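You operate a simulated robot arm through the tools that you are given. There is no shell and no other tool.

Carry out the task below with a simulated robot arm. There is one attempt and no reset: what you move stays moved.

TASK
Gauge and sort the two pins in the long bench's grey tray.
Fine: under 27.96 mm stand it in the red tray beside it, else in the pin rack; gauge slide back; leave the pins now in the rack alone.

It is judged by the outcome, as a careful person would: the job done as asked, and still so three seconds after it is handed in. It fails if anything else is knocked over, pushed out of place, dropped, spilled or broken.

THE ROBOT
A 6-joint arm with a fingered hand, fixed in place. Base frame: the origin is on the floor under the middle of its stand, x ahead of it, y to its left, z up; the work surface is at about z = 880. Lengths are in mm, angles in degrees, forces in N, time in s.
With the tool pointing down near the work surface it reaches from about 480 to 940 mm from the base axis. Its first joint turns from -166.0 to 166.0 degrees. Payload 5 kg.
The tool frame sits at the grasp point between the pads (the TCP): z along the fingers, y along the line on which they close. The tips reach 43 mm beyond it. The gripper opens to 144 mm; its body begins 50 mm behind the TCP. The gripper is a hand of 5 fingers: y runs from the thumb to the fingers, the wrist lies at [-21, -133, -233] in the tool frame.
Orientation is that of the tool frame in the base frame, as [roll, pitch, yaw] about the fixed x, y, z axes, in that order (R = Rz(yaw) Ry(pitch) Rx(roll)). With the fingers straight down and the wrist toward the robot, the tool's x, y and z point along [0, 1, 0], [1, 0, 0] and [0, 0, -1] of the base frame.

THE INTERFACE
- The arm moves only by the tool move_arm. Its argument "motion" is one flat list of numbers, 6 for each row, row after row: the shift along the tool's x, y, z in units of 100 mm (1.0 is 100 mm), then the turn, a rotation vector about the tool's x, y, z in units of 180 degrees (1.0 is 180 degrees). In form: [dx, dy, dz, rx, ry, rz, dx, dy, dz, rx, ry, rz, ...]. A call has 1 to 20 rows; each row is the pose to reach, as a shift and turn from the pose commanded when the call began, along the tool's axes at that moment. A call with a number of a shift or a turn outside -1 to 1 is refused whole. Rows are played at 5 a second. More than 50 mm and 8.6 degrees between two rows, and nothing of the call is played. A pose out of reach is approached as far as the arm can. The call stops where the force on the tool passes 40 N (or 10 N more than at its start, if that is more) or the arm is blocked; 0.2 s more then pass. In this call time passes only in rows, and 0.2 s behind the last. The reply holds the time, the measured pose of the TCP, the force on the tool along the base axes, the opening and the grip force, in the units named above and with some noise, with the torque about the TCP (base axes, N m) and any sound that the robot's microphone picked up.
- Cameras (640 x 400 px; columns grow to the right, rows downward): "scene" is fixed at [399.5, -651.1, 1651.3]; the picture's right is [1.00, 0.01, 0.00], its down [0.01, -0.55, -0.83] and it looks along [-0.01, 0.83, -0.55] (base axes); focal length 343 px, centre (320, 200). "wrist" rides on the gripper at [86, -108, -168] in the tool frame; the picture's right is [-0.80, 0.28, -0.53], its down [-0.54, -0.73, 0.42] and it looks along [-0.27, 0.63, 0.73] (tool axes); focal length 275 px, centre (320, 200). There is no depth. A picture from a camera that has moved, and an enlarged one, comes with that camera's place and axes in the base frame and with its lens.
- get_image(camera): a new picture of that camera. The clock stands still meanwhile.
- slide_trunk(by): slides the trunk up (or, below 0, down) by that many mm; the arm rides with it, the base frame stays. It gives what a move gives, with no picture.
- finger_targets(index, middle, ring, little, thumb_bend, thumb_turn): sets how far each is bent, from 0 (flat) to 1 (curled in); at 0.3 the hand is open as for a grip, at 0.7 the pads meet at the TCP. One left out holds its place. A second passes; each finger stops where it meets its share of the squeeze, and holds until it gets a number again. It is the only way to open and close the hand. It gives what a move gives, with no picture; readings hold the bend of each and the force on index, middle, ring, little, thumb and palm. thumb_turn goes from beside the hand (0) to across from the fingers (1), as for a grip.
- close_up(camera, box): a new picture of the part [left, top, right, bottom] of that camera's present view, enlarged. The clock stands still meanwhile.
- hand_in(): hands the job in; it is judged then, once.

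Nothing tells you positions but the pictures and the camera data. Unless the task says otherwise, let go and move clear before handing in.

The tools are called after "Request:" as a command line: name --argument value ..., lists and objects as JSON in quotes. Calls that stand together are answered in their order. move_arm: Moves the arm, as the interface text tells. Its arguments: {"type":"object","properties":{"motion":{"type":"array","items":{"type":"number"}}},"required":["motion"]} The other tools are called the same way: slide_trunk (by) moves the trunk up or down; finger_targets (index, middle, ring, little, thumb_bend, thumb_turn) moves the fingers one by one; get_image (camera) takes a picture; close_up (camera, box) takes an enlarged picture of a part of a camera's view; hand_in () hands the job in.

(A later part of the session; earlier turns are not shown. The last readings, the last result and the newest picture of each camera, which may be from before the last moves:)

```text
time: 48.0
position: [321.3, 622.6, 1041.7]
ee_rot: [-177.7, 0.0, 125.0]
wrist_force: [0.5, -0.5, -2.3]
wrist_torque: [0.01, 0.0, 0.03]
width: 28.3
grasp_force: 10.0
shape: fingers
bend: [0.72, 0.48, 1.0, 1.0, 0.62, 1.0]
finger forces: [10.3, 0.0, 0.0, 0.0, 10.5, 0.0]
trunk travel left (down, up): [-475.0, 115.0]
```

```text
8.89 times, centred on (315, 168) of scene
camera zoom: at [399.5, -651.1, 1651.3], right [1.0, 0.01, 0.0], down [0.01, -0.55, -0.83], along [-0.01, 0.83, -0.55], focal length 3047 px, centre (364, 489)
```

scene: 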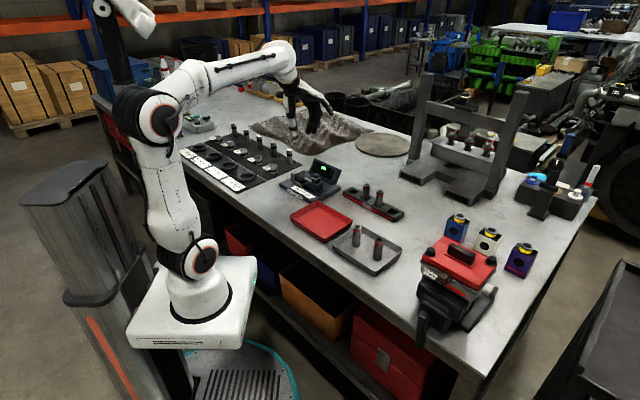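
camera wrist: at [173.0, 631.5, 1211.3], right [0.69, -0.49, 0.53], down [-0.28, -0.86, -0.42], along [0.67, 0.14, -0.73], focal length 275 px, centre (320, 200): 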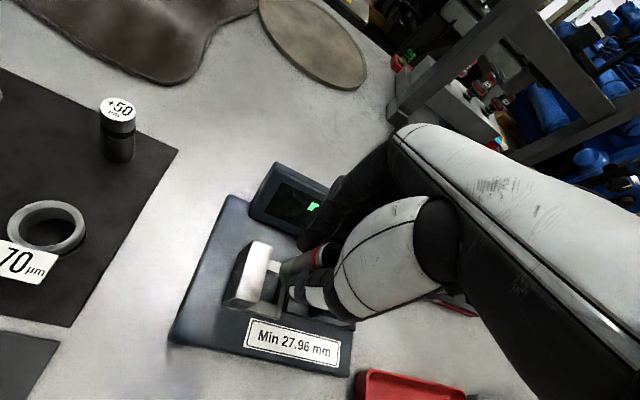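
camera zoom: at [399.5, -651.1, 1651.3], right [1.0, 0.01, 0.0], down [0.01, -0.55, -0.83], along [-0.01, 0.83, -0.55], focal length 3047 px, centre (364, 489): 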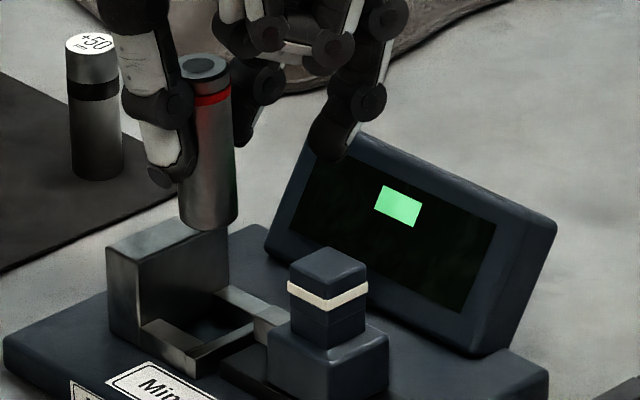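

The pin hangs above the pocket with the fingers now clear of the anvil. I'll zoom further on pocket and pin foot in both views to fix the relative position.

Request:
close_up --camera "scene" --box '[305, 162, 335, 192]'

Request:
close_up --camera "wrist" --box '[235, 230, 325, 330]'

```text
13.33 times, centred on (320, 177) of scene
camera zoom: at [399.5, -651.1, 1651.3], right [1.0, 0.01, 0.0], down [0.01, -0.55, -0.83], along [-0.01, 0.83, -0.55], focal length 4571 px, centre (320, 507)
```

zoom: 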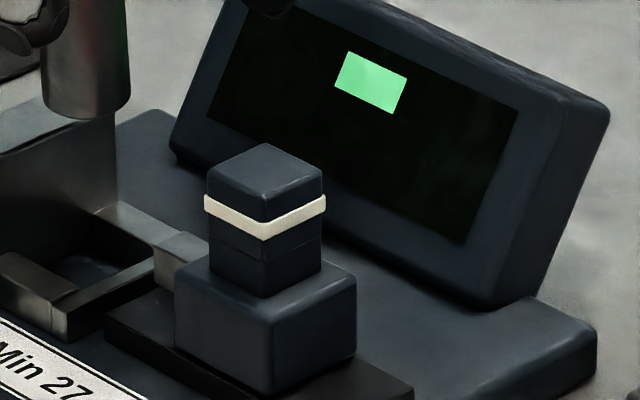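

```text
4.00 times, centred on (280, 280) of wrist
camera zoom: at [187.9, 632.6, 1215.0], right [0.71, -0.48, 0.52], down [-0.3, -0.87, -0.39], along [0.64, 0.12, -0.76], focal length 1101 px, centre (480, -120)
```

zoom: 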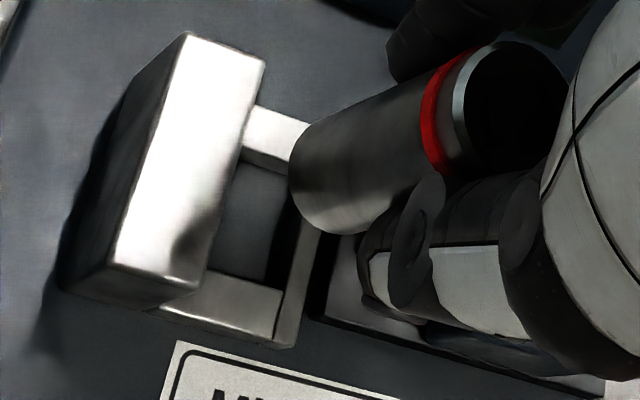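

The pin is close to centred, with a little surplus toward the slide side, and the fingers look clear of the anvil. I'll lower 45 mm so the foot is just above the pocket frame and recheck.

Request:
move_arm --motion '[0.001, 0.012, 0.15, 0, 0, 0, 0.002, 0.024, 0.3, 0, 0, 0, 0.003, 0.036, 0.45, 0, 0, 0]'

Request:
close_up --camera "scene" --box '[295, 150, 335, 190]'

Request:
close_up --camera "wrist" --box '[225, 210, 325, 310]'

```text
time: 48.8
position: [321.2, 625.9, 997.5]
ee_rot: [-177.6, 0.0, 124.8]
wrist_force: [0.1, 0.0, -2.1]
wrist_torque: [0.0, -0.02, -0.02]
width: 28.2
grasp_force: 10.0
shape: fingers
bend: [0.72, 0.48, 1.0, 1.0, 0.62, 1.0]
finger forces: [10.3, 0.0, 0.1, 0.0, 10.4, 0.0]
trunk travel left (down, up): [-475.0, 115.0]
```

```text
10.00 times, centred on (315, 170) of scene
camera zoom: at [399.5, -651.1, 1651.3], right [1.0, 0.01, 0.0], down [0.01, -0.55, -0.83], along [-0.01, 0.83, -0.55], focal length 3428 px, centre (370, 500)
```

zoom: 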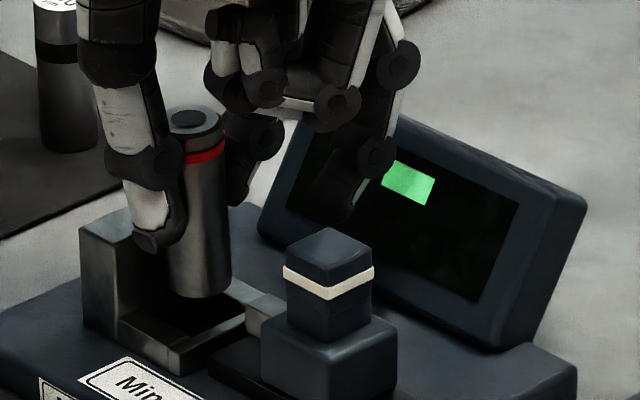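

```text
4.00 times, centred on (275, 260) of wrist
camera zoom: at [188.6, 635.9, 1170.3], right [0.71, -0.48, 0.52], down [-0.3, -0.87, -0.39], along [0.64, 0.12, -0.76], focal length 1101 px, centre (500, -40)
```

zoom: 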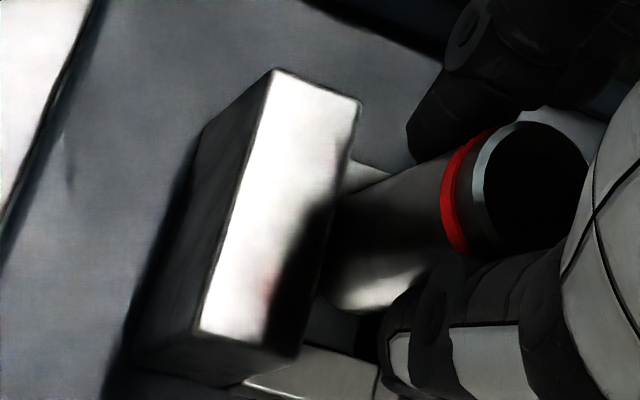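

The pin foot is a couple of millimetres toward +x of the pocket centre; thumb and index are clear of the anvil. I'll correct that and lower 12 mm more.

Request:
move_arm --motion '[0.003, -0.022, 0, 0, 0, 0, 0.003, -0.02, 0.06, 0, 0, 0, 0.003, -0.017, 0.12, 0, 0, 0]'

Request:
close_up --camera "scene" --box '[300, 160, 330, 190]'

Request:
close_up --camera "wrist" --box '[225, 210, 325, 310]'

```text
time: 49.6
position: [319.3, 622.6, 985.7]
ee_rot: [-177.7, 0.0, 124.9]
wrist_force: [-0.2, 0.2, -2.5]
wrist_torque: [-0.04, -0.05, 0.02]
width: 28.4
grasp_force: 9.9
shape: fingers
bend: [0.72, 0.48, 1.0, 1.0, 0.62, 1.0]
finger forces: [10.4, 0.1, 0.0, 0.1, 10.4, 0.1]
trunk travel left (down, up): [-475.0, 115.0]
```

```text
13.33 times, centred on (315, 175) of scene
camera zoom: at [399.5, -651.1, 1651.3], right [1.0, 0.01, 0.0], down [0.01, -0.55, -0.83], along [-0.01, 0.83, -0.55], focal length 4571 px, centre (387, 533)
```

zoom: 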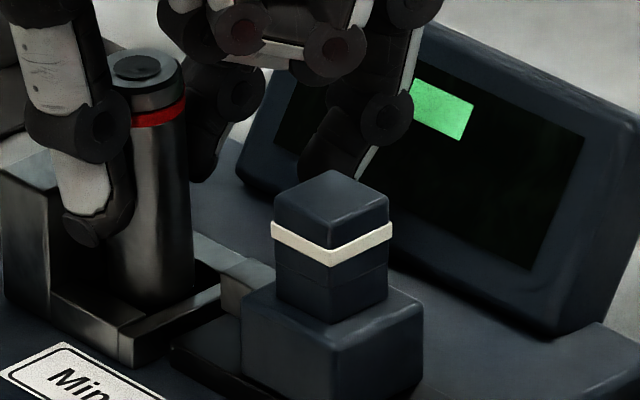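

```text
4.00 times, centred on (275, 260) of wrist
camera zoom: at [186.0, 632.7, 1157.1], right [0.71, -0.48, 0.52], down [-0.3, -0.87, -0.39], along [0.64, 0.12, -0.76], focal length 1101 px, centre (500, -40)
```

zoom: 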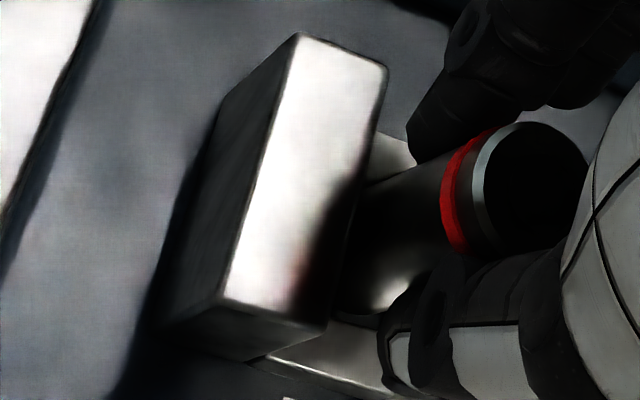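

In the scene view the pin foot sits centred in the pocket opening at frame-top height. Lowering in small steps while watching the force.

Request:
move_arm --motion '[0, 0.002, 0.03, 0, 0, 0, 0, 0.003, 0.06, 0, 0, 0]'

Request:
close_up --camera "scene" --box '[300, 160, 330, 190]'

```text
time: 50.2
position: [319.7, 620.8, 979.2]
ee_rot: [-177.6, 0.0, 125.0]
wrist_force: [0.4, -1.1, -3.5]
wrist_torque: [-0.01, -0.03, 0.0]
width: 28.3
grasp_force: 10.1
shape: fingers
bend: [0.72, 0.48, 1.0, 1.0, 0.62, 1.0]
finger forces: [10.3, 0.0, 0.0, 0.0, 10.4, 0.0]
trunk travel left (down, up): [-475.0, 115.0]
```

```text
13.33 times, centred on (315, 175) of scene
camera zoom: at [399.5, -651.1, 1651.3], right [1.0, 0.01, 0.0], down [0.01, -0.55, -0.83], along [-0.01, 0.83, -0.55], focal length 4571 px, centre (387, 533)
```

zoom: 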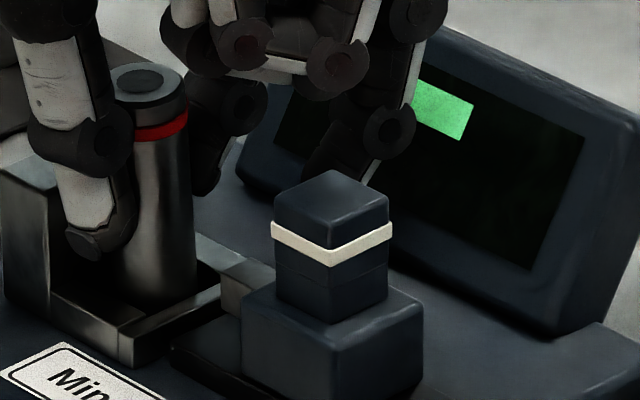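

No contact yet and the pin is going into the pocket. Continuing in small steps.

Request:
move_arm --motion '[0, 0.006, 0.04, 0, 0, 0]'

Request:
move_arm --motion '[0, 0.002, 0.03, 0, 0, 0]'

Request:
close_up --camera "scene" --box '[300, 160, 330, 190]'

```text
time: 50.6
position: [319.3, 621.4, 975.6]
ee_rot: [-177.8, 0.0, 124.9]
wrist_force: [0.2, 0.0, -1.8]
wrist_torque: [0.05, -0.03, 0.0]
width: 28.3
grasp_force: 10.0
shape: fingers
bend: [0.72, 0.48, 1.0, 1.0, 0.62, 1.0]
finger forces: [10.2, 0.1, 0.0, 0.1, 10.5, 0.0]
trunk travel left (down, up): [-475.0, 115.0]
```

```text
time: 51.0
position: [320.8, 622.5, 975.6]
ee_rot: [-177.7, -0.1, 124.9]
wrist_force: [0.0, -0.3, 1.8]
wrist_torque: [-0.08, 0.07, -0.01]
width: 28.3
grasp_force: 10.4
shape: fingers
bend: [0.72, 0.48, 1.0, 1.0, 0.62, 1.0]
finger forces: [10.7, 0.1, 0.0, 0.0, 10.6, 0.0]
trunk travel left (down, up): [-475.0, 115.0]
```

```text
13.33 times, centred on (315, 175) of scene
camera zoom: at [399.5, -651.1, 1651.3], right [1.0, 0.01, 0.0], down [0.01, -0.55, -0.83], along [-0.01, 0.83, -0.55], focal length 4571 px, centre (387, 533)
```

zoom: 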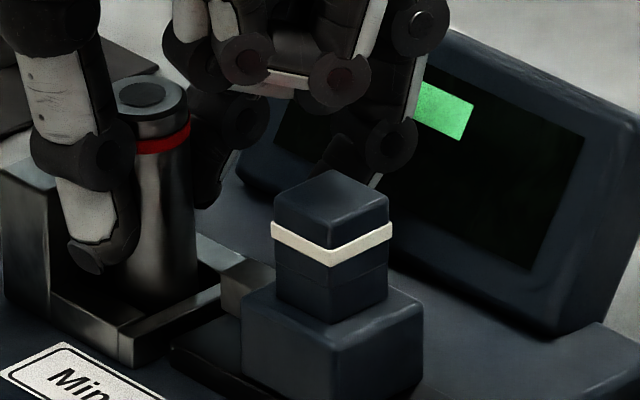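

Contact begins (~4 N) with the foot about 10 mm below the frame top, where I expect the pocket floor. Another tiny step to confirm.

Request:
move_arm --motion '[0, 0.001, 0.015, 0, 0, 0]'

Request:
move_arm --motion '[0, 0.001, 0.015, 0, 0, 0]'

Request:
close_up --camera "wrist" --box '[225, 190, 345, 310]'

Request:
close_up --camera "scene" --box '[300, 160, 330, 190]'

```text
time: 51.4
position: [320.5, 622.1, 973.5]
ee_rot: [-177.7, -0.1, 125.0]
wrist_force: [0.3, -0.5, 6.8]
wrist_torque: [-0.08, 0.09, 0.0]
width: 28.0
grasp_force: 11.9
shape: fingers
bend: [0.72, 0.48, 1.0, 1.0, 0.62, 1.0]
finger forces: [11.6, 0.0, 0.1, 0.0, 11.2, 0.0]
trunk travel left (down, up): [-475.0, 115.0]
```

```text
time: 51.8
position: [320.0, 621.5, 973.0]
ee_rot: [-177.9, -0.1, 125.0]
wrist_force: [0.6, 2.2, 10.9]
wrist_torque: [0.02, 0.06, 0.0]
width: 27.9
grasp_force: 12.8
shape: fingers
bend: [0.73, 0.48, 1.0, 1.0, 0.62, 1.0]
finger forces: [14.1, 0.1, 0.0, 0.1, 11.0, 0.0]
trunk travel left (down, up): [-475.0, 115.0]
```

```text
3.33 times, centred on (285, 250) of wrist
camera zoom: at [187.2, 632.9, 1145.0], right [0.71, -0.48, 0.52], down [-0.3, -0.87, -0.4], along [0.64, 0.13, -0.76], focal length 918 px, centre (437, 33)
```

zoom: 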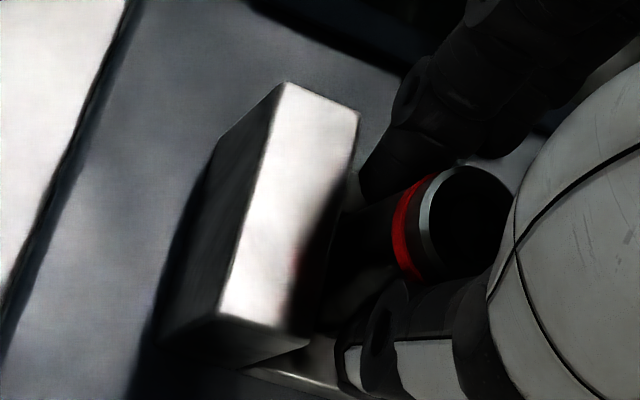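

```text
13.33 times, centred on (315, 175) of scene
camera zoom: at [399.5, -651.1, 1651.3], right [1.0, 0.01, 0.0], down [0.01, -0.55, -0.83], along [-0.01, 0.83, -0.55], focal length 4571 px, centre (387, 533)
```

zoom: 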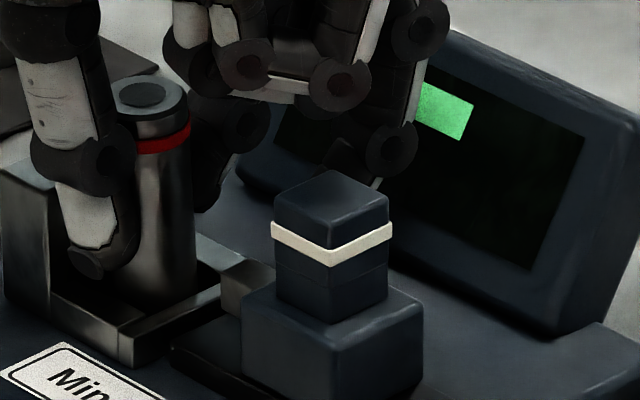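

The pin rests on the pocket floor (force climbing to 11 N, pin top no longer descending). I'll ease off 2 mm and let go gently.

Request:
move_arm --motion '[0, -0.001, -0.025, 0, 0, 0]'

Request:
finger_targets --index 0.58 --thumb_bend 0.55

Request:
close_up --camera "scene" --box '[295, 150, 335, 190]'

Request:
close_up --camera "wrist" --box '[225, 190, 345, 310]'

```text
time: 52.2
position: [319.9, 622.5, 971.9]
ee_rot: [-177.6, 0.0, 125.0]
wrist_force: [1.7, 1.6, 5.2]
wrist_torque: [0.01, -0.01, 0.0]
width: 27.7
grasp_force: 11.8
shape: fingers
bend: [0.73, 0.48, 1.0, 1.0, 0.62, 1.0]
finger forces: [12.9, 0.0, 0.1, 0.1, 11.1, 0.1]
trunk travel left (down, up): [-475.0, 115.0]
```

```text
time: 53.2
position: [320.5, 623.0, 973.2]
ee_rot: [-177.7, 0.0, 125.0]
wrist_force: [-0.3, 0.1, 0.6]
wrist_torque: [0.0, 0.01, -0.02]
width: 56.2
grasp_force: 0.1
shape: fingers
bend: [0.57, 0.48, 1.0, 1.0, 0.55, 1.0]
finger forces: [0.1, 0.0, 0.1, 0.0, 0.0, 0.0]
trunk travel left (down, up): [-475.0, 115.0]
```

```text
10.00 times, centred on (315, 170) of scene
camera zoom: at [399.5, -651.1, 1651.3], right [1.0, 0.01, 0.0], down [0.01, -0.55, -0.83], along [-0.01, 0.83, -0.55], focal length 3428 px, centre (370, 500)
```

zoom: 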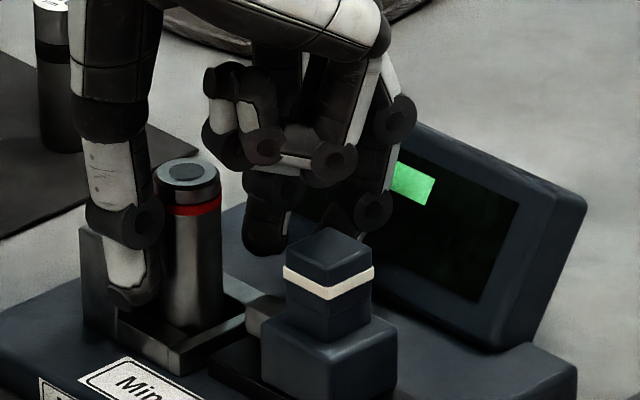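

```text
3.33 times, centred on (285, 250) of wrist
camera zoom: at [187.2, 633.3, 1145.9], right [0.71, -0.48, 0.52], down [-0.3, -0.87, -0.39], along [0.64, 0.12, -0.76], focal length 918 px, centre (437, 33)
```

zoom: 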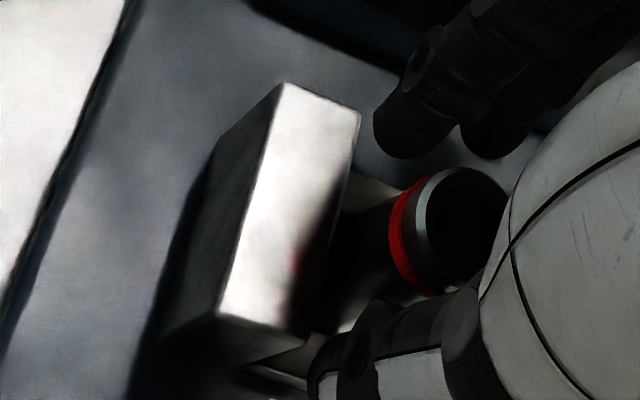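

The pin stands upright in the pocket by itself. I'll withdraw straight up.

Request:
move_arm --motion '[0, -0.012, -0.3, 0, 0, 0, 0, -0.024, -0.6, 0, 0, 0, 0, -0.036, -0.9, -0.006, 0, 0, 0, -0.036, -0.95, -0.0128, 0, 0]'

Request:
get_image --camera "wrist"

Request:
close_up --camera "scene" --box '[280, 120, 350, 200]'

```text
time: 54.2
position: [317.6, 622.9, 1066.9]
ee_rot: [-180.0, 0.0, 125.1]
wrist_force: [1.0, -0.6, 0.4]
wrist_torque: [0.02, -0.01, 0.02]
width: 56.1
grasp_force: 0.1
shape: fingers
bend: [0.57, 0.48, 1.0, 1.0, 0.55, 1.0]
finger forces: [0.0, 0.0, 0.1, 0.0, 0.1, 0.1]
trunk travel left (down, up): [-475.0, 115.0]
```

```text
taken
camera wrist: at [179.7, 629.6, 1235.1], right [0.69, -0.49, 0.53], down [-0.28, -0.86, -0.42], along [0.67, 0.14, -0.73], focal length 275 px, centre (320, 200)
```

wrist: 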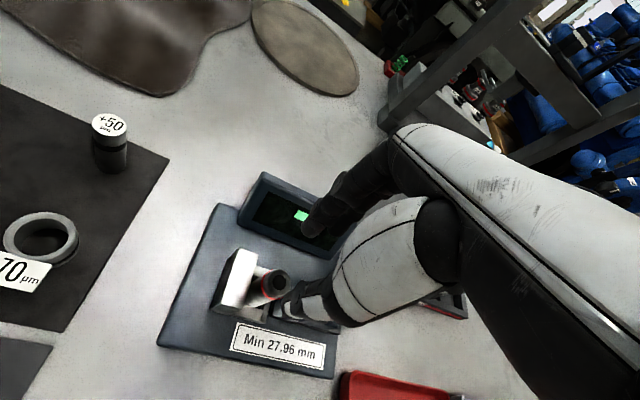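

```text
5.00 times, centred on (315, 160) of scene
camera zoom: at [399.5, -651.1, 1651.3], right [1.0, 0.01, 0.0], down [0.01, -0.55, -0.83], along [-0.01, 0.83, -0.55], focal length 1714 px, centre (345, 400)
```

zoom: 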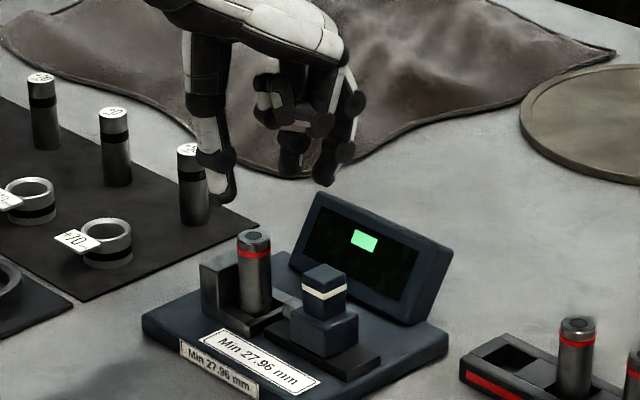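

Pin A stands in the pocket. Next I'll line the hand up with the slide's knob (about (369, 561), top z≈975), turning to 45° so the pinch faces its sides.

Request:
move_arm --motion '[-0.27, 0.036, 0, 0, 0, -0.0185, -0.54, 0.072, 0, 0, 0, -0.037, -0.817, 0.109, 0, 0, 0, -0.0556]'

Request:
get_image --camera "wrist"

Request:
close_up --camera "scene" --box '[280, 120, 350, 200]'

```text
time: 55.0
position: [375.0, 561.9, 1067.6]
ee_rot: [-180.0, -0.1, 135.1]
wrist_force: [-0.3, 0.3, -0.5]
wrist_torque: [0.0, 0.01, 0.05]
width: 56.2
grasp_force: 0.0
shape: fingers
bend: [0.57, 0.48, 1.0, 1.0, 0.55, 1.0]
finger forces: [0.0, 0.0, 0.0, 0.1, 0.0, 0.0]
trunk travel left (down, up): [-475.0, 115.0]
```

```text
taken
camera wrist: at [237.0, 545.0, 1235.7], right [0.76, -0.36, 0.53], down [-0.13, -0.9, -0.42], along [0.63, 0.25, -0.73], focal length 275 px, centre (320, 200)
```

wrist: 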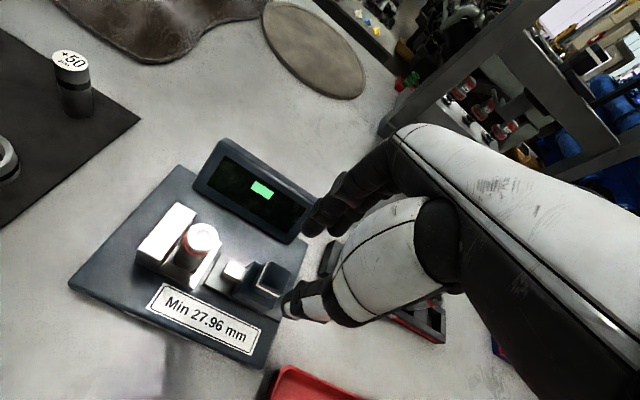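

```text
5.00 times, centred on (315, 160) of scene
camera zoom: at [399.5, -651.1, 1651.3], right [1.0, 0.01, 0.0], down [0.01, -0.55, -0.83], along [-0.01, 0.83, -0.55], focal length 1714 px, centre (345, 400)
```

zoom: 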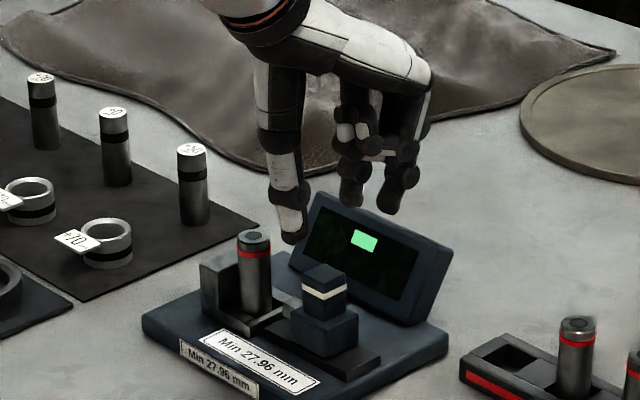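

Good view of pin, slide and display. Zooming to check the knob relative to the pinch.

Request:
close_up --camera "wrist" --box '[130, 190, 330, 350]'

Request:
close_up --camera "wrist" --box '[200, 240, 310, 330]'

```text
2.50 times, centred on (230, 270) of wrist
camera zoom: at [237.0, 545.0, 1235.7], right [0.76, -0.36, 0.53], down [-0.13, -0.9, -0.42], along [0.63, 0.25, -0.73], focal length 688 px, centre (545, 25)
```

zoom: 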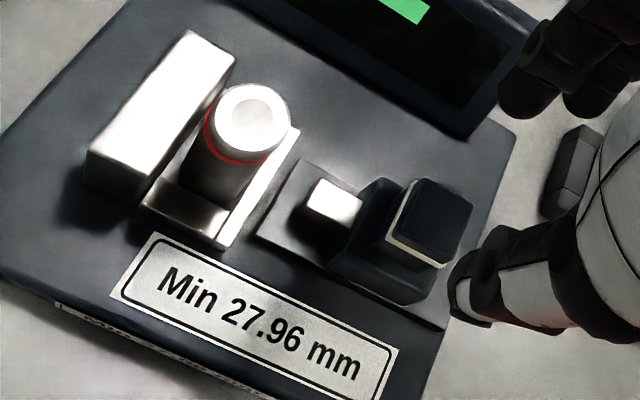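

```text
4.44 times, centred on (255, 285) of wrist
camera zoom: at [237.0, 545.0, 1235.7], right [0.76, -0.36, 0.53], down [-0.13, -0.9, -0.42], along [0.63, 0.25, -0.73], focal length 1224 px, centre (609, -178)
```

zoom: 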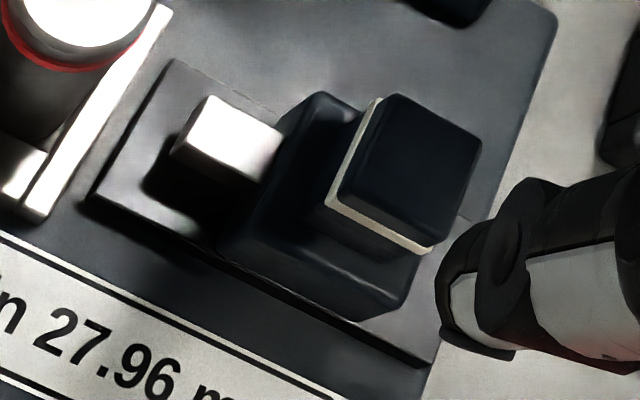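

The knob sits right on the pinch line (tool x≈4, y≈−3). I'll descend so the fingertips straddle it above its block.

Request:
move_arm --motion '[0, 0, 0.25, 0, 0, 0, 0, 0, 0.5, 0, 0, 0, 0, 0, 0.73, 0, 0, 0]'

Request:
close_up --camera "wrist" --box '[200, 200, 360, 340]'

Request:
close_up --camera "scene" --box '[295, 150, 345, 195]'

```text
time: 55.8
position: [375.7, 562.6, 994.4]
ee_rot: [180.0, -0.2, 135.0]
wrist_force: [0.1, 0.0, -0.2]
wrist_torque: [-0.01, 0.02, -0.04]
width: 56.4
grasp_force: 0.1
shape: fingers
bend: [0.57, 0.48, 1.0, 1.0, 0.55, 1.0]
finger forces: [0.0, 0.0, 0.0, 0.1, 0.0, 0.0]
trunk travel left (down, up): [-475.0, 115.0]
```

```text
2.86 times, centred on (280, 270) of wrist
camera zoom: at [237.1, 545.7, 1162.0], right [0.76, -0.36, 0.53], down [-0.13, -0.9, -0.42], along [0.63, 0.25, -0.73], focal length 786 px, centre (434, 0)
```

zoom: 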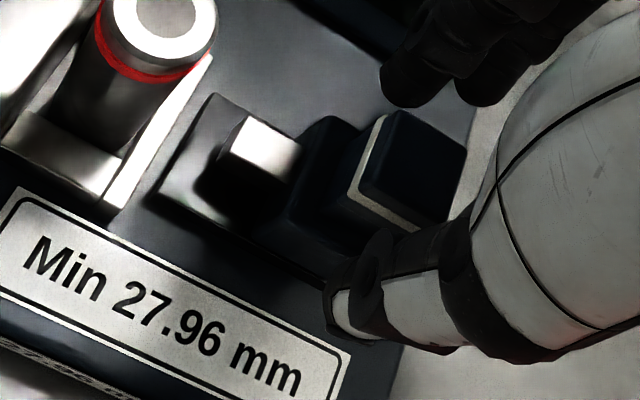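

```text
8.89 times, centred on (320, 172) of scene
camera zoom: at [399.5, -651.1, 1651.3], right [1.0, 0.01, 0.0], down [0.01, -0.55, -0.83], along [-0.01, 0.83, -0.55], focal length 3047 px, centre (320, 444)
```

zoom: 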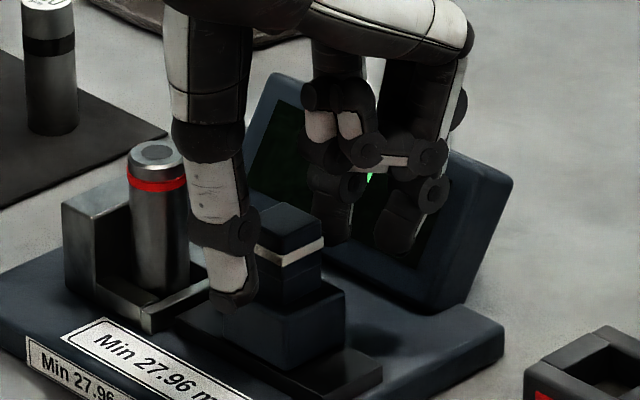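

Fingertips straddle the knob. Closing softly on it.

Request:
finger_targets --index 0.64 --thumb_bend 0.62

Request:
finger_targets --index 0.69 --thumb_bend 0.66

Request:
close_up --camera "scene" --box '[295, 150, 345, 195]'

Request:
close_up --camera "wrist" --box '[200, 200, 360, 340]'

```text
time: 56.8
position: [374.8, 564.4, 993.4]
ee_rot: [180.0, 0.0, 135.0]
wrist_force: [0.3, 0.1, -1.0]
wrist_torque: [-0.03, 0.02, 0.02]
width: 33.0
grasp_force: 0.0
shape: fingers
bend: [0.64, 0.48, 1.0, 1.0, 0.61, 1.0]
finger forces: [0.0, 0.0, 0.0, 0.1, 0.7, 0.0]
trunk travel left (down, up): [-475.0, 115.0]
```

```text
time: 57.8
position: [375.0, 563.9, 994.1]
ee_rot: [180.0, -0.1, 135.0]
wrist_force: [-1.3, -0.2, -1.1]
wrist_torque: [-0.06, 0.04, -0.03]
width: 29.1
grasp_force: 3.8
shape: fingers
bend: [0.65, 0.48, 1.0, 1.0, 0.63, 1.0]
finger forces: [4.0, 0.0, 0.0, 0.0, 4.6, 0.1]
trunk travel left (down, up): [-475.0, 115.0]
```

```text
8.89 times, centred on (320, 172) of scene
camera zoom: at [399.5, -651.1, 1651.3], right [1.0, 0.01, 0.0], down [0.01, -0.55, -0.83], along [-0.01, 0.83, -0.55], focal length 3047 px, centre (320, 444)
```

zoom: 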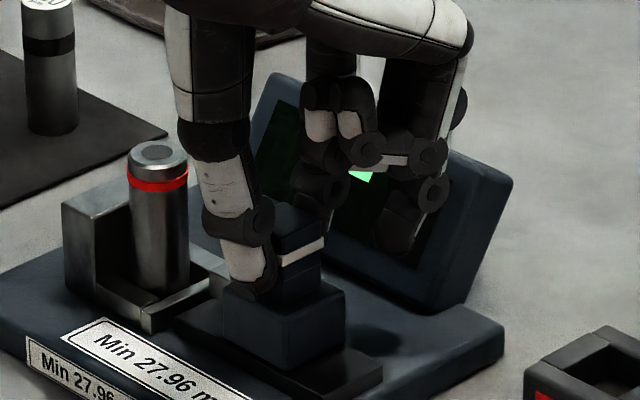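

```text
2.86 times, centred on (280, 270) of wrist
camera zoom: at [237.0, 545.6, 1162.3], right [0.76, -0.36, 0.53], down [-0.13, -0.9, -0.42], along [0.63, 0.25, -0.73], focal length 786 px, centre (434, 0)
```

zoom: 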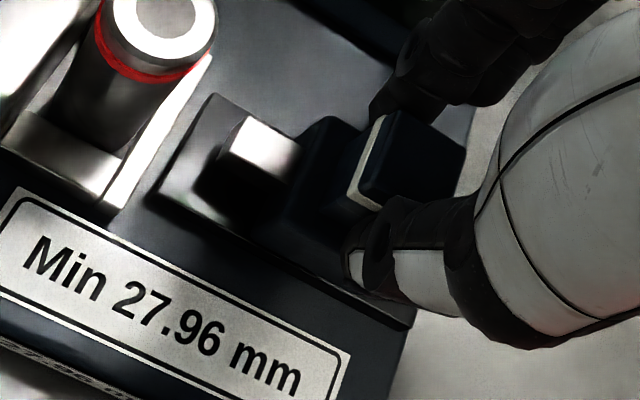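

Both sides of the knob are held at ~4 N. I'll firm up slightly, then slide toward the pin in small increments.

Request:
finger_targets --index 0.73 --thumb_bend 0.69

Request:
move_arm --motion '[0.04, 0, 0, 0, 0, 0, 0.08, 0, 0, 0, 0, 0, 0.12, 0, 0, 0, 0, 0]'

Request:
close_up --camera "wrist" --box '[180, 180, 360, 340]'

Request:
close_up --camera "scene" --box '[295, 150, 345, 195]'

```text
time: 58.8
position: [375.1, 562.5, 993.1]
ee_rot: [-179.8, 0.0, 135.0]
wrist_force: [0.0, 0.5, -4.2]
wrist_torque: [-0.05, 0.03, -0.13]
width: 28.1
grasp_force: 9.2
shape: fingers
bend: [0.64, 0.48, 1.0, 1.0, 0.64, 1.0]
finger forces: [9.2, 0.0, 0.0, 0.0, 8.8, 0.1]
trunk travel left (down, up): [-475.0, 115.0]
```

```text
time: 59.6
position: [367.2, 570.1, 994.1]
ee_rot: [-179.9, 0.0, 135.0]
wrist_force: [1.9, -0.5, -9.8]
wrist_torque: [-0.04, -0.04, -0.13]
width: 28.3
grasp_force: 8.1
shape: fingers
bend: [0.71, 0.48, 1.0, 1.0, 0.64, 1.0]
finger forces: [8.8, 0.0, 0.1, 0.0, 8.1, 0.1]
trunk travel left (down, up): [-475.0, 115.0]
```

```text
2.50 times, centred on (270, 260) of wrist
camera zoom: at [230.0, 553.3, 1162.9], right [0.76, -0.36, 0.53], down [-0.13, -0.9, -0.42], along [0.63, 0.25, -0.73], focal length 688 px, centre (445, 50)
```

zoom: 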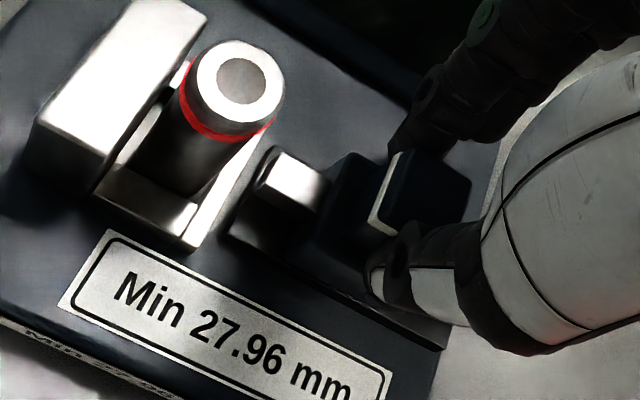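

```text
8.89 times, centred on (320, 172) of scene
camera zoom: at [399.5, -651.1, 1651.3], right [1.0, 0.01, 0.0], down [0.01, -0.55, -0.83], along [-0.01, 0.83, -0.55], focal length 3047 px, centre (320, 444)
```

zoom: 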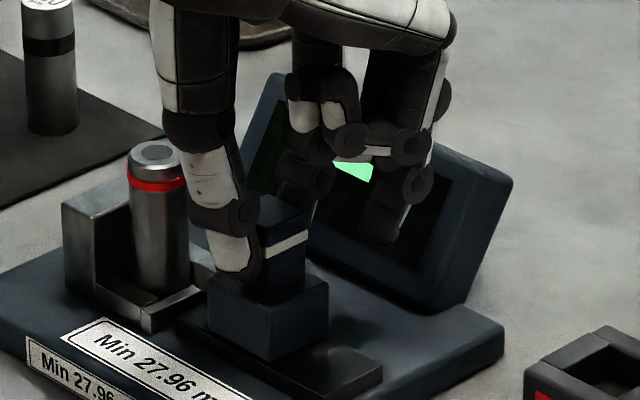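

The slide follows. There's some upward drag on the knob, so I'll lower by about 1.5 mm while sliding another 8 mm.

Request:
move_arm --motion '[0, 0, 0.015, 0, 0, 0, 0.04, 0, 0.015, 0, 0, 0, 0.08, 0, 0.015, 0, 0, 0]'

Request:
close_up --camera "wrist" --box '[180, 180, 360, 340]'

```text
time: 60.4
position: [362.9, 576.4, 993.9]
ee_rot: [-180.0, -0.2, 135.1]
wrist_force: [-0.2, -1.3, -2.1]
wrist_torque: [-0.11, 0.04, -0.12]
width: 28.1
grasp_force: 9.6
shape: fingers
bend: [0.71, 0.48, 1.0, 1.0, 0.64, 1.0]
finger forces: [9.0, 0.0, 0.0, 0.0, 9.7, 0.0]
trunk travel left (down, up): [-475.0, 115.0]
```

```text
2.50 times, centred on (270, 260) of wrist
camera zoom: at [223.9, 559.2, 1162.0], right [0.76, -0.36, 0.53], down [-0.13, -0.9, -0.42], along [0.63, 0.25, -0.73], focal length 688 px, centre (445, 50)
```

zoom: 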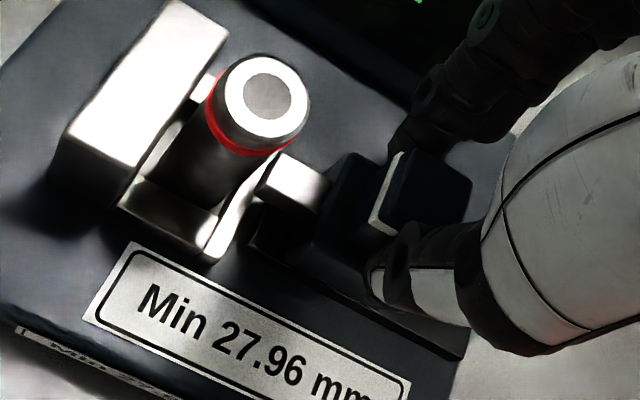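

The plunger is nearing the pin. Continuing in 3 mm increments, watching the force.

Request:
move_arm --motion '[0.02, 0, 0, 0, 0, 0, 0.04, 0, 0, 0, 0, 0]'

Request:
close_up --camera "wrist" --box '[180, 180, 360, 340]'

Request:
close_up --camera "scene" --box '[295, 150, 345, 195]'

```text
time: 61.0
position: [357.9, 579.9, 993.5]
ee_rot: [179.8, 0.0, 135.0]
wrist_force: [-0.8, -0.4, 2.3]
wrist_torque: [-0.06, 0.08, -0.08]
width: 27.9
grasp_force: 9.8
shape: fingers
bend: [0.71, 0.48, 1.0, 1.0, 0.64, 1.0]
finger forces: [9.6, 0.1, 0.1, 0.1, 9.9, 0.0]
trunk travel left (down, up): [-475.0, 115.0]
```

```text
2.50 times, centred on (270, 260) of wrist
camera zoom: at [220.6, 562.3, 1161.6], right [0.76, -0.36, 0.53], down [-0.13, -0.9, -0.42], along [0.63, 0.26, -0.73], focal length 688 px, centre (445, 50)
```

zoom: 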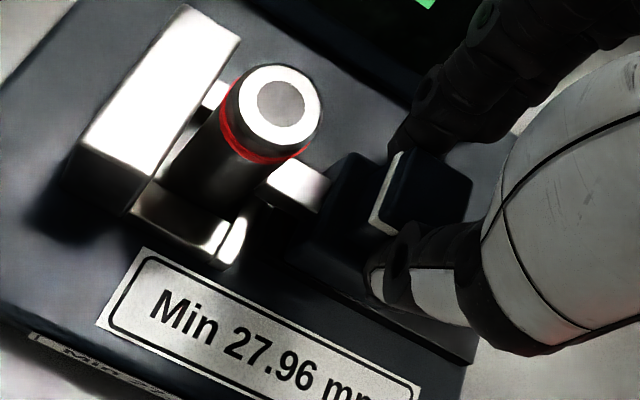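

```text
8.89 times, centred on (320, 172) of scene
camera zoom: at [399.5, -651.1, 1651.3], right [1.0, 0.01, 0.0], down [0.01, -0.55, -0.83], along [-0.01, 0.83, -0.55], focal length 3047 px, centre (320, 444)
```

zoom: 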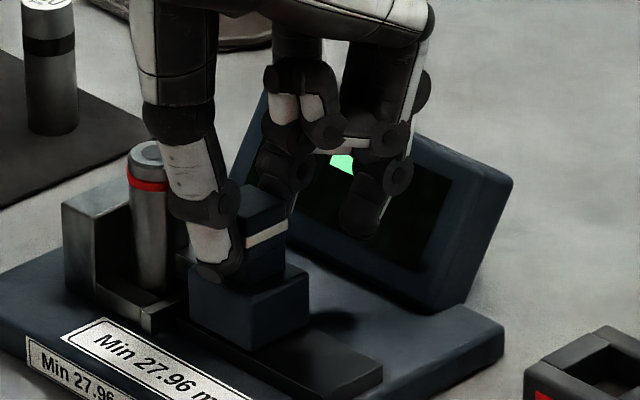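

Plunger is at or near the pin. Continuing 2 mm at a time.

Request:
move_arm --motion '[0.02, 0, 0, 0, 0, 0]'

Request:
move_arm --motion '[0.02, 0, 0, 0, 0, 0]'

Request:
get_image --camera "wrist"

Request:
close_up --camera "scene" --box '[295, 150, 345, 195]'

```text
time: 61.4
position: [357.3, 580.6, 992.6]
ee_rot: [179.9, -0.1, 135.0]
wrist_force: [-0.1, -0.8, 3.4]
wrist_torque: [-0.03, 0.11, -0.1]
width: 27.9
grasp_force: 9.8
shape: fingers
bend: [0.71, 0.48, 1.0, 1.0, 0.64, 1.0]
finger forces: [9.8, 0.0, 0.0, 0.0, 10.2, 0.1]
trunk travel left (down, up): [-475.0, 115.0]
```

```text
time: 61.8
position: [356.8, 581.8, 991.9]
ee_rot: [-180.0, 0.1, 135.0]
wrist_force: [-0.5, 0.4, 2.8]
wrist_torque: [-0.06, 0.07, -0.15]
width: 28.0
grasp_force: 10.2
shape: fingers
bend: [0.71, 0.48, 1.0, 1.0, 0.64, 1.0]
finger forces: [9.7, 0.0, 0.0, 0.0, 10.2, 0.0]
trunk travel left (down, up): [-475.0, 115.0]
```

```text
taken
camera wrist: at [218.7, 564.7, 1161.6], right [0.76, -0.36, 0.53], down [-0.13, -0.9, -0.42], along [0.63, 0.25, -0.73], focal length 275 px, centre (320, 200)
```

wrist: 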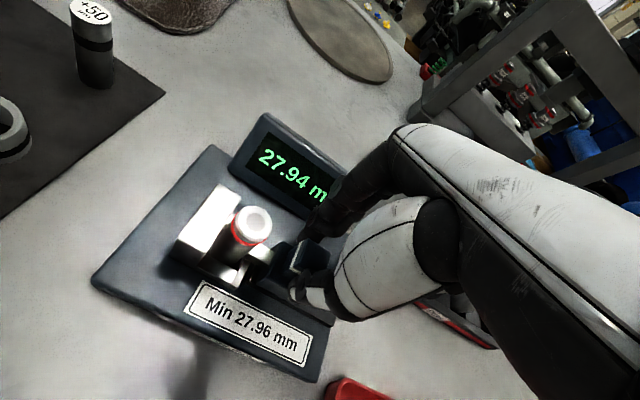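

```text
8.89 times, centred on (320, 172) of scene
camera zoom: at [399.5, -651.1, 1651.3], right [1.0, 0.01, 0.0], down [0.01, -0.55, -0.83], along [-0.01, 0.83, -0.55], focal length 3047 px, centre (320, 444)
```

zoom: 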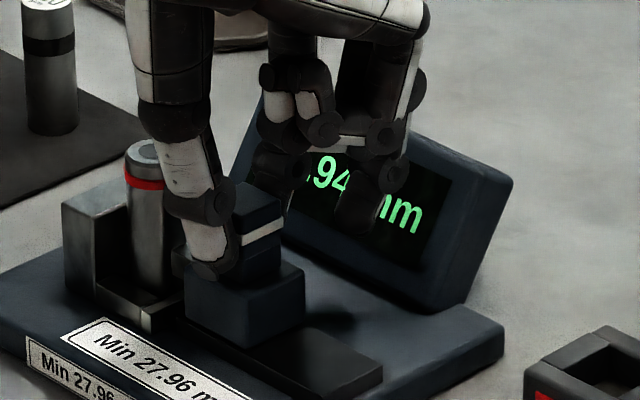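

The display has come up: it appears to read 27.94 mm. I'll zoom in to confirm, and check whether it settles when pressed a touch further.

Request:
close_up --camera "wrist" --box '[230, 110, 350, 220]'

Request:
move_arm --motion '[0.015, 0, 0, 0, 0, 0]'

Request:
close_up --camera "wrist" --box '[230, 110, 350, 220]'

Request:
close_up --camera "wrist" --box '[170, 170, 330, 330]'

```text
3.64 times, centred on (290, 165) of wrist
camera zoom: at [218.7, 564.7, 1161.6], right [0.76, -0.36, 0.53], down [-0.13, -0.9, -0.42], along [0.63, 0.25, -0.73], focal length 1001 px, centre (429, 327)
```

zoom: 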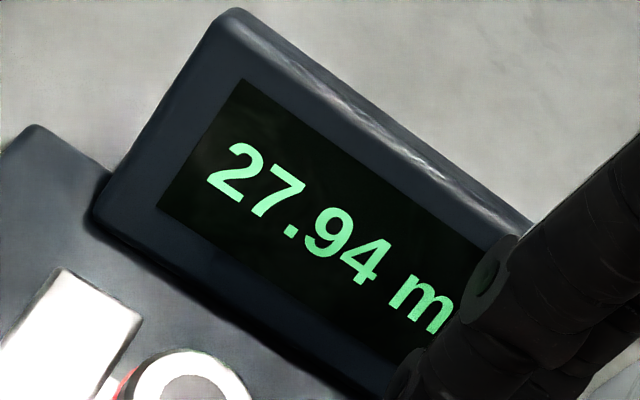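

```text
time: 62.2
position: [355.7, 583.2, 991.6]
ee_rot: [-180.0, 0.0, 135.0]
wrist_force: [0.1, 1.5, 3.1]
wrist_torque: [-0.04, 0.06, -0.11]
width: 27.8
grasp_force: 9.7
shape: fingers
bend: [0.71, 0.48, 1.0, 1.0, 0.64, 1.0]
finger forces: [9.8, 0.1, 0.0, 0.0, 9.9, 0.0]
trunk travel left (down, up): [-475.0, 115.0]
```

```text
3.64 times, centred on (290, 165) of wrist
camera zoom: at [218.0, 565.4, 1161.7], right [0.76, -0.36, 0.53], down [-0.13, -0.9, -0.42], along [0.63, 0.25, -0.73], focal length 1001 px, centre (429, 327)
```

zoom: 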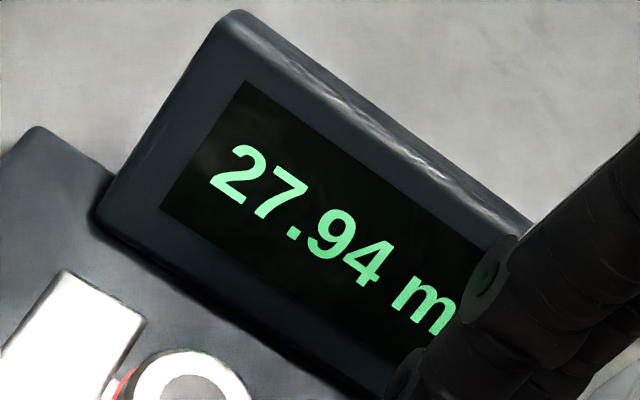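

```text
2.50 times, centred on (250, 250) of wrist
camera zoom: at [218.0, 565.4, 1161.7], right [0.76, -0.36, 0.53], down [-0.13, -0.9, -0.42], along [0.63, 0.25, -0.73], focal length 688 px, centre (495, 75)
```

zoom: 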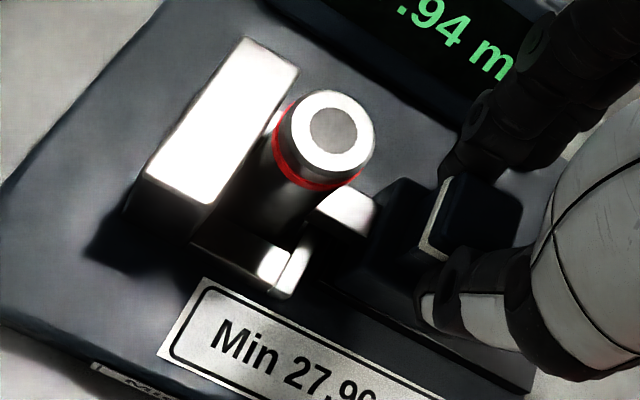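

It reads 27.94 mm. I'll press a little more to make sure the pin is seated against the anvil and the reading is steady.

Request:
move_arm --motion '[0.02, 0, 0, 0, 0, 0]'

Request:
close_up --camera "wrist" --box '[230, 110, 350, 220]'

Request:
move_arm --motion '[0.02, 0, 0, 0, 0, 0]'

Request:
close_up --camera "wrist" --box '[230, 110, 350, 220]'

Request:
close_up --camera "scene" --box '[295, 150, 345, 195]'

```text
time: 62.6
position: [354.3, 583.9, 993.1]
ee_rot: [-179.9, -0.1, 135.0]
wrist_force: [-0.6, 0.0, 2.6]
wrist_torque: [-0.06, 0.07, -0.09]
width: 28.1
grasp_force: 9.8
shape: fingers
bend: [0.71, 0.48, 1.0, 1.0, 0.64, 1.0]
finger forces: [9.9, 0.0, 0.0, 0.0, 10.2, 0.0]
trunk travel left (down, up): [-475.0, 115.0]
```

```text
3.64 times, centred on (290, 165) of wrist
camera zoom: at [216.8, 566.7, 1161.6], right [0.76, -0.36, 0.53], down [-0.13, -0.9, -0.42], along [0.63, 0.25, -0.73], focal length 1001 px, centre (429, 327)
```

zoom: 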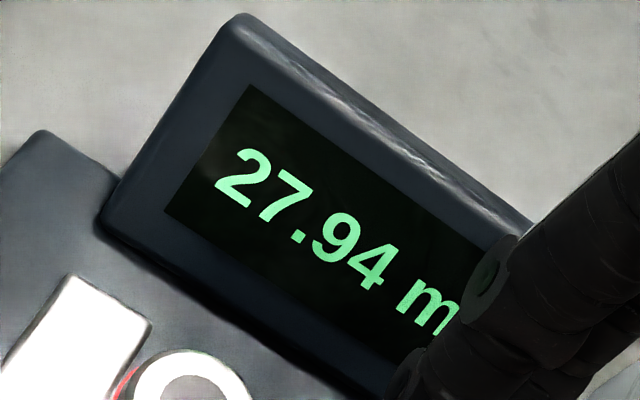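

```text
time: 63.0
position: [353.5, 584.3, 992.3]
ee_rot: [-180.0, -0.2, 134.9]
wrist_force: [5.3, -3.5, 4.5]
wrist_torque: [-0.14, -0.11, -0.14]
width: 28.0
grasp_force: 10.0
shape: fingers
bend: [0.71, 0.48, 1.0, 1.0, 0.64, 1.0]
finger forces: [10.9, 0.0, 0.0, 0.0, 9.5, 0.1]
trunk travel left (down, up): [-475.0, 115.0]
```

```text
3.64 times, centred on (290, 165) of wrist
camera zoom: at [215.9, 567.2, 1161.5], right [0.76, -0.36, 0.53], down [-0.13, -0.9, -0.42], along [0.63, 0.25, -0.73], focal length 1001 px, centre (429, 327)
```

zoom: 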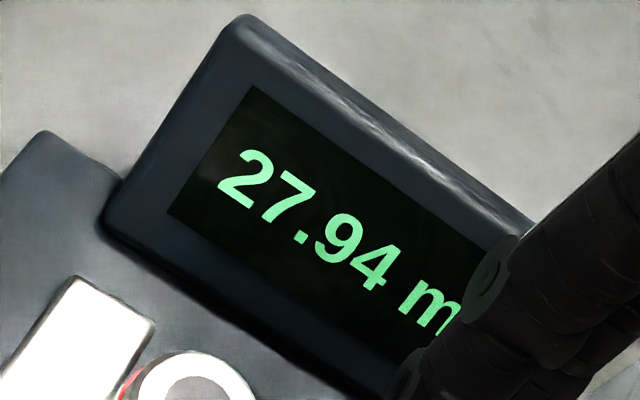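

```text
8.89 times, centred on (320, 172) of scene
camera zoom: at [399.5, -651.1, 1651.3], right [1.0, 0.01, 0.0], down [0.01, -0.55, -0.83], along [-0.01, 0.83, -0.55], focal length 3047 px, centre (320, 444)
```

zoom: 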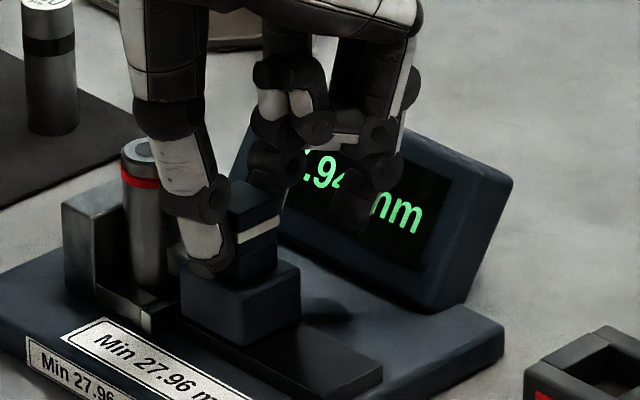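

The reading is steady at 27.94 mm with the pin seated (force now rising) — under 27.96, so pin A goes to the red tray. Now drawing the slide back the same distance.

Request:
move_arm --motion '[-0.05, 0, 0, 0, 0, 0, -0.1, 0, 0, 0, 0, 0, -0.15, 0, 0, 0, 0, 0, -0.2, 0, 0, 0, 0, 0, -0.25, 0, 0, 0, 0, 0, -0.29, 0, 0, 0, 0, 0]'

Request:
get_image --camera "wrist"

Request:
close_up --camera "scene" --box '[295, 150, 345, 195]'

```text
time: 64.4
position: [371.2, 565.2, 992.6]
ee_rot: [180.0, 0.0, 135.1]
wrist_force: [2.0, 0.5, 5.0]
wrist_torque: [0.03, -0.03, -0.15]
width: 28.0
grasp_force: 10.4
shape: fingers
bend: [0.71, 0.48, 1.0, 1.0, 0.64, 1.0]
finger forces: [11.6, 0.0, 0.0, 0.0, 9.0, 0.1]
trunk travel left (down, up): [-475.0, 115.0]
```

```text
taken
camera wrist: at [234.9, 547.7, 1161.2], right [0.76, -0.36, 0.53], down [-0.13, -0.9, -0.42], along [0.63, 0.25, -0.73], focal length 275 px, centre (320, 200)
```

wrist: 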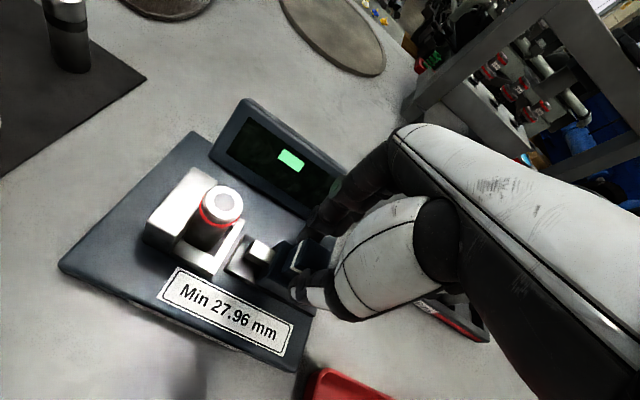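

```text
8.89 times, centred on (320, 172) of scene
camera zoom: at [399.5, -651.1, 1651.3], right [1.0, 0.01, 0.0], down [0.01, -0.55, -0.83], along [-0.01, 0.83, -0.55], focal length 3047 px, centre (320, 444)
```

zoom: 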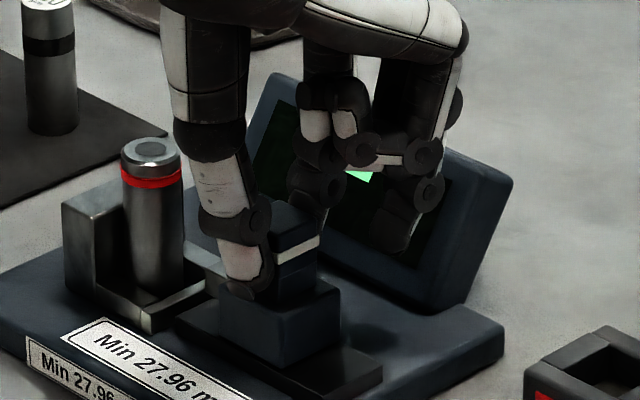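

The display is back to its dash. About 3 mm remain to its original place; I'll finish the return and compare with the earlier picture.

Request:
move_arm --motion '[-0.015, 0, 0, 0, 0, 0, -0.03, 0, 0, 0, 0, 0]'

Request:
close_up --camera "scene" --box '[295, 150, 345, 195]'

```text
time: 65.0
position: [374.5, 563.3, 992.2]
ee_rot: [-180.0, -0.1, 135.0]
wrist_force: [1.8, 2.8, 5.0]
wrist_torque: [0.1, -0.03, -0.12]
width: 27.9
grasp_force: 10.2
shape: fingers
bend: [0.71, 0.48, 1.0, 1.0, 0.64, 1.0]
finger forces: [11.9, 0.0, 0.1, 0.0, 8.5, 0.0]
trunk travel left (down, up): [-475.0, 115.0]
```

```text
8.89 times, centred on (320, 172) of scene
camera zoom: at [399.5, -651.1, 1651.3], right [1.0, 0.01, 0.0], down [0.01, -0.55, -0.83], along [-0.01, 0.83, -0.55], focal length 3047 px, centre (320, 444)
```

zoom: 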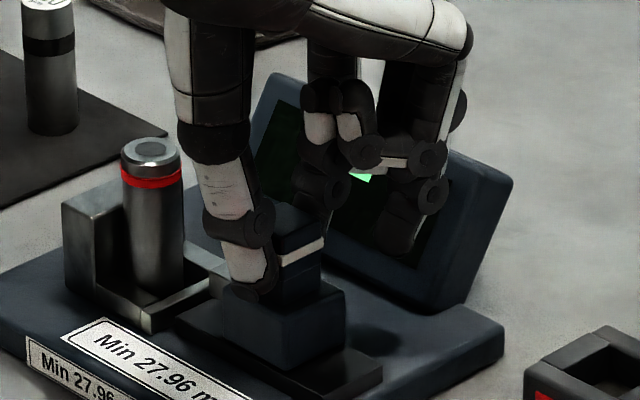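

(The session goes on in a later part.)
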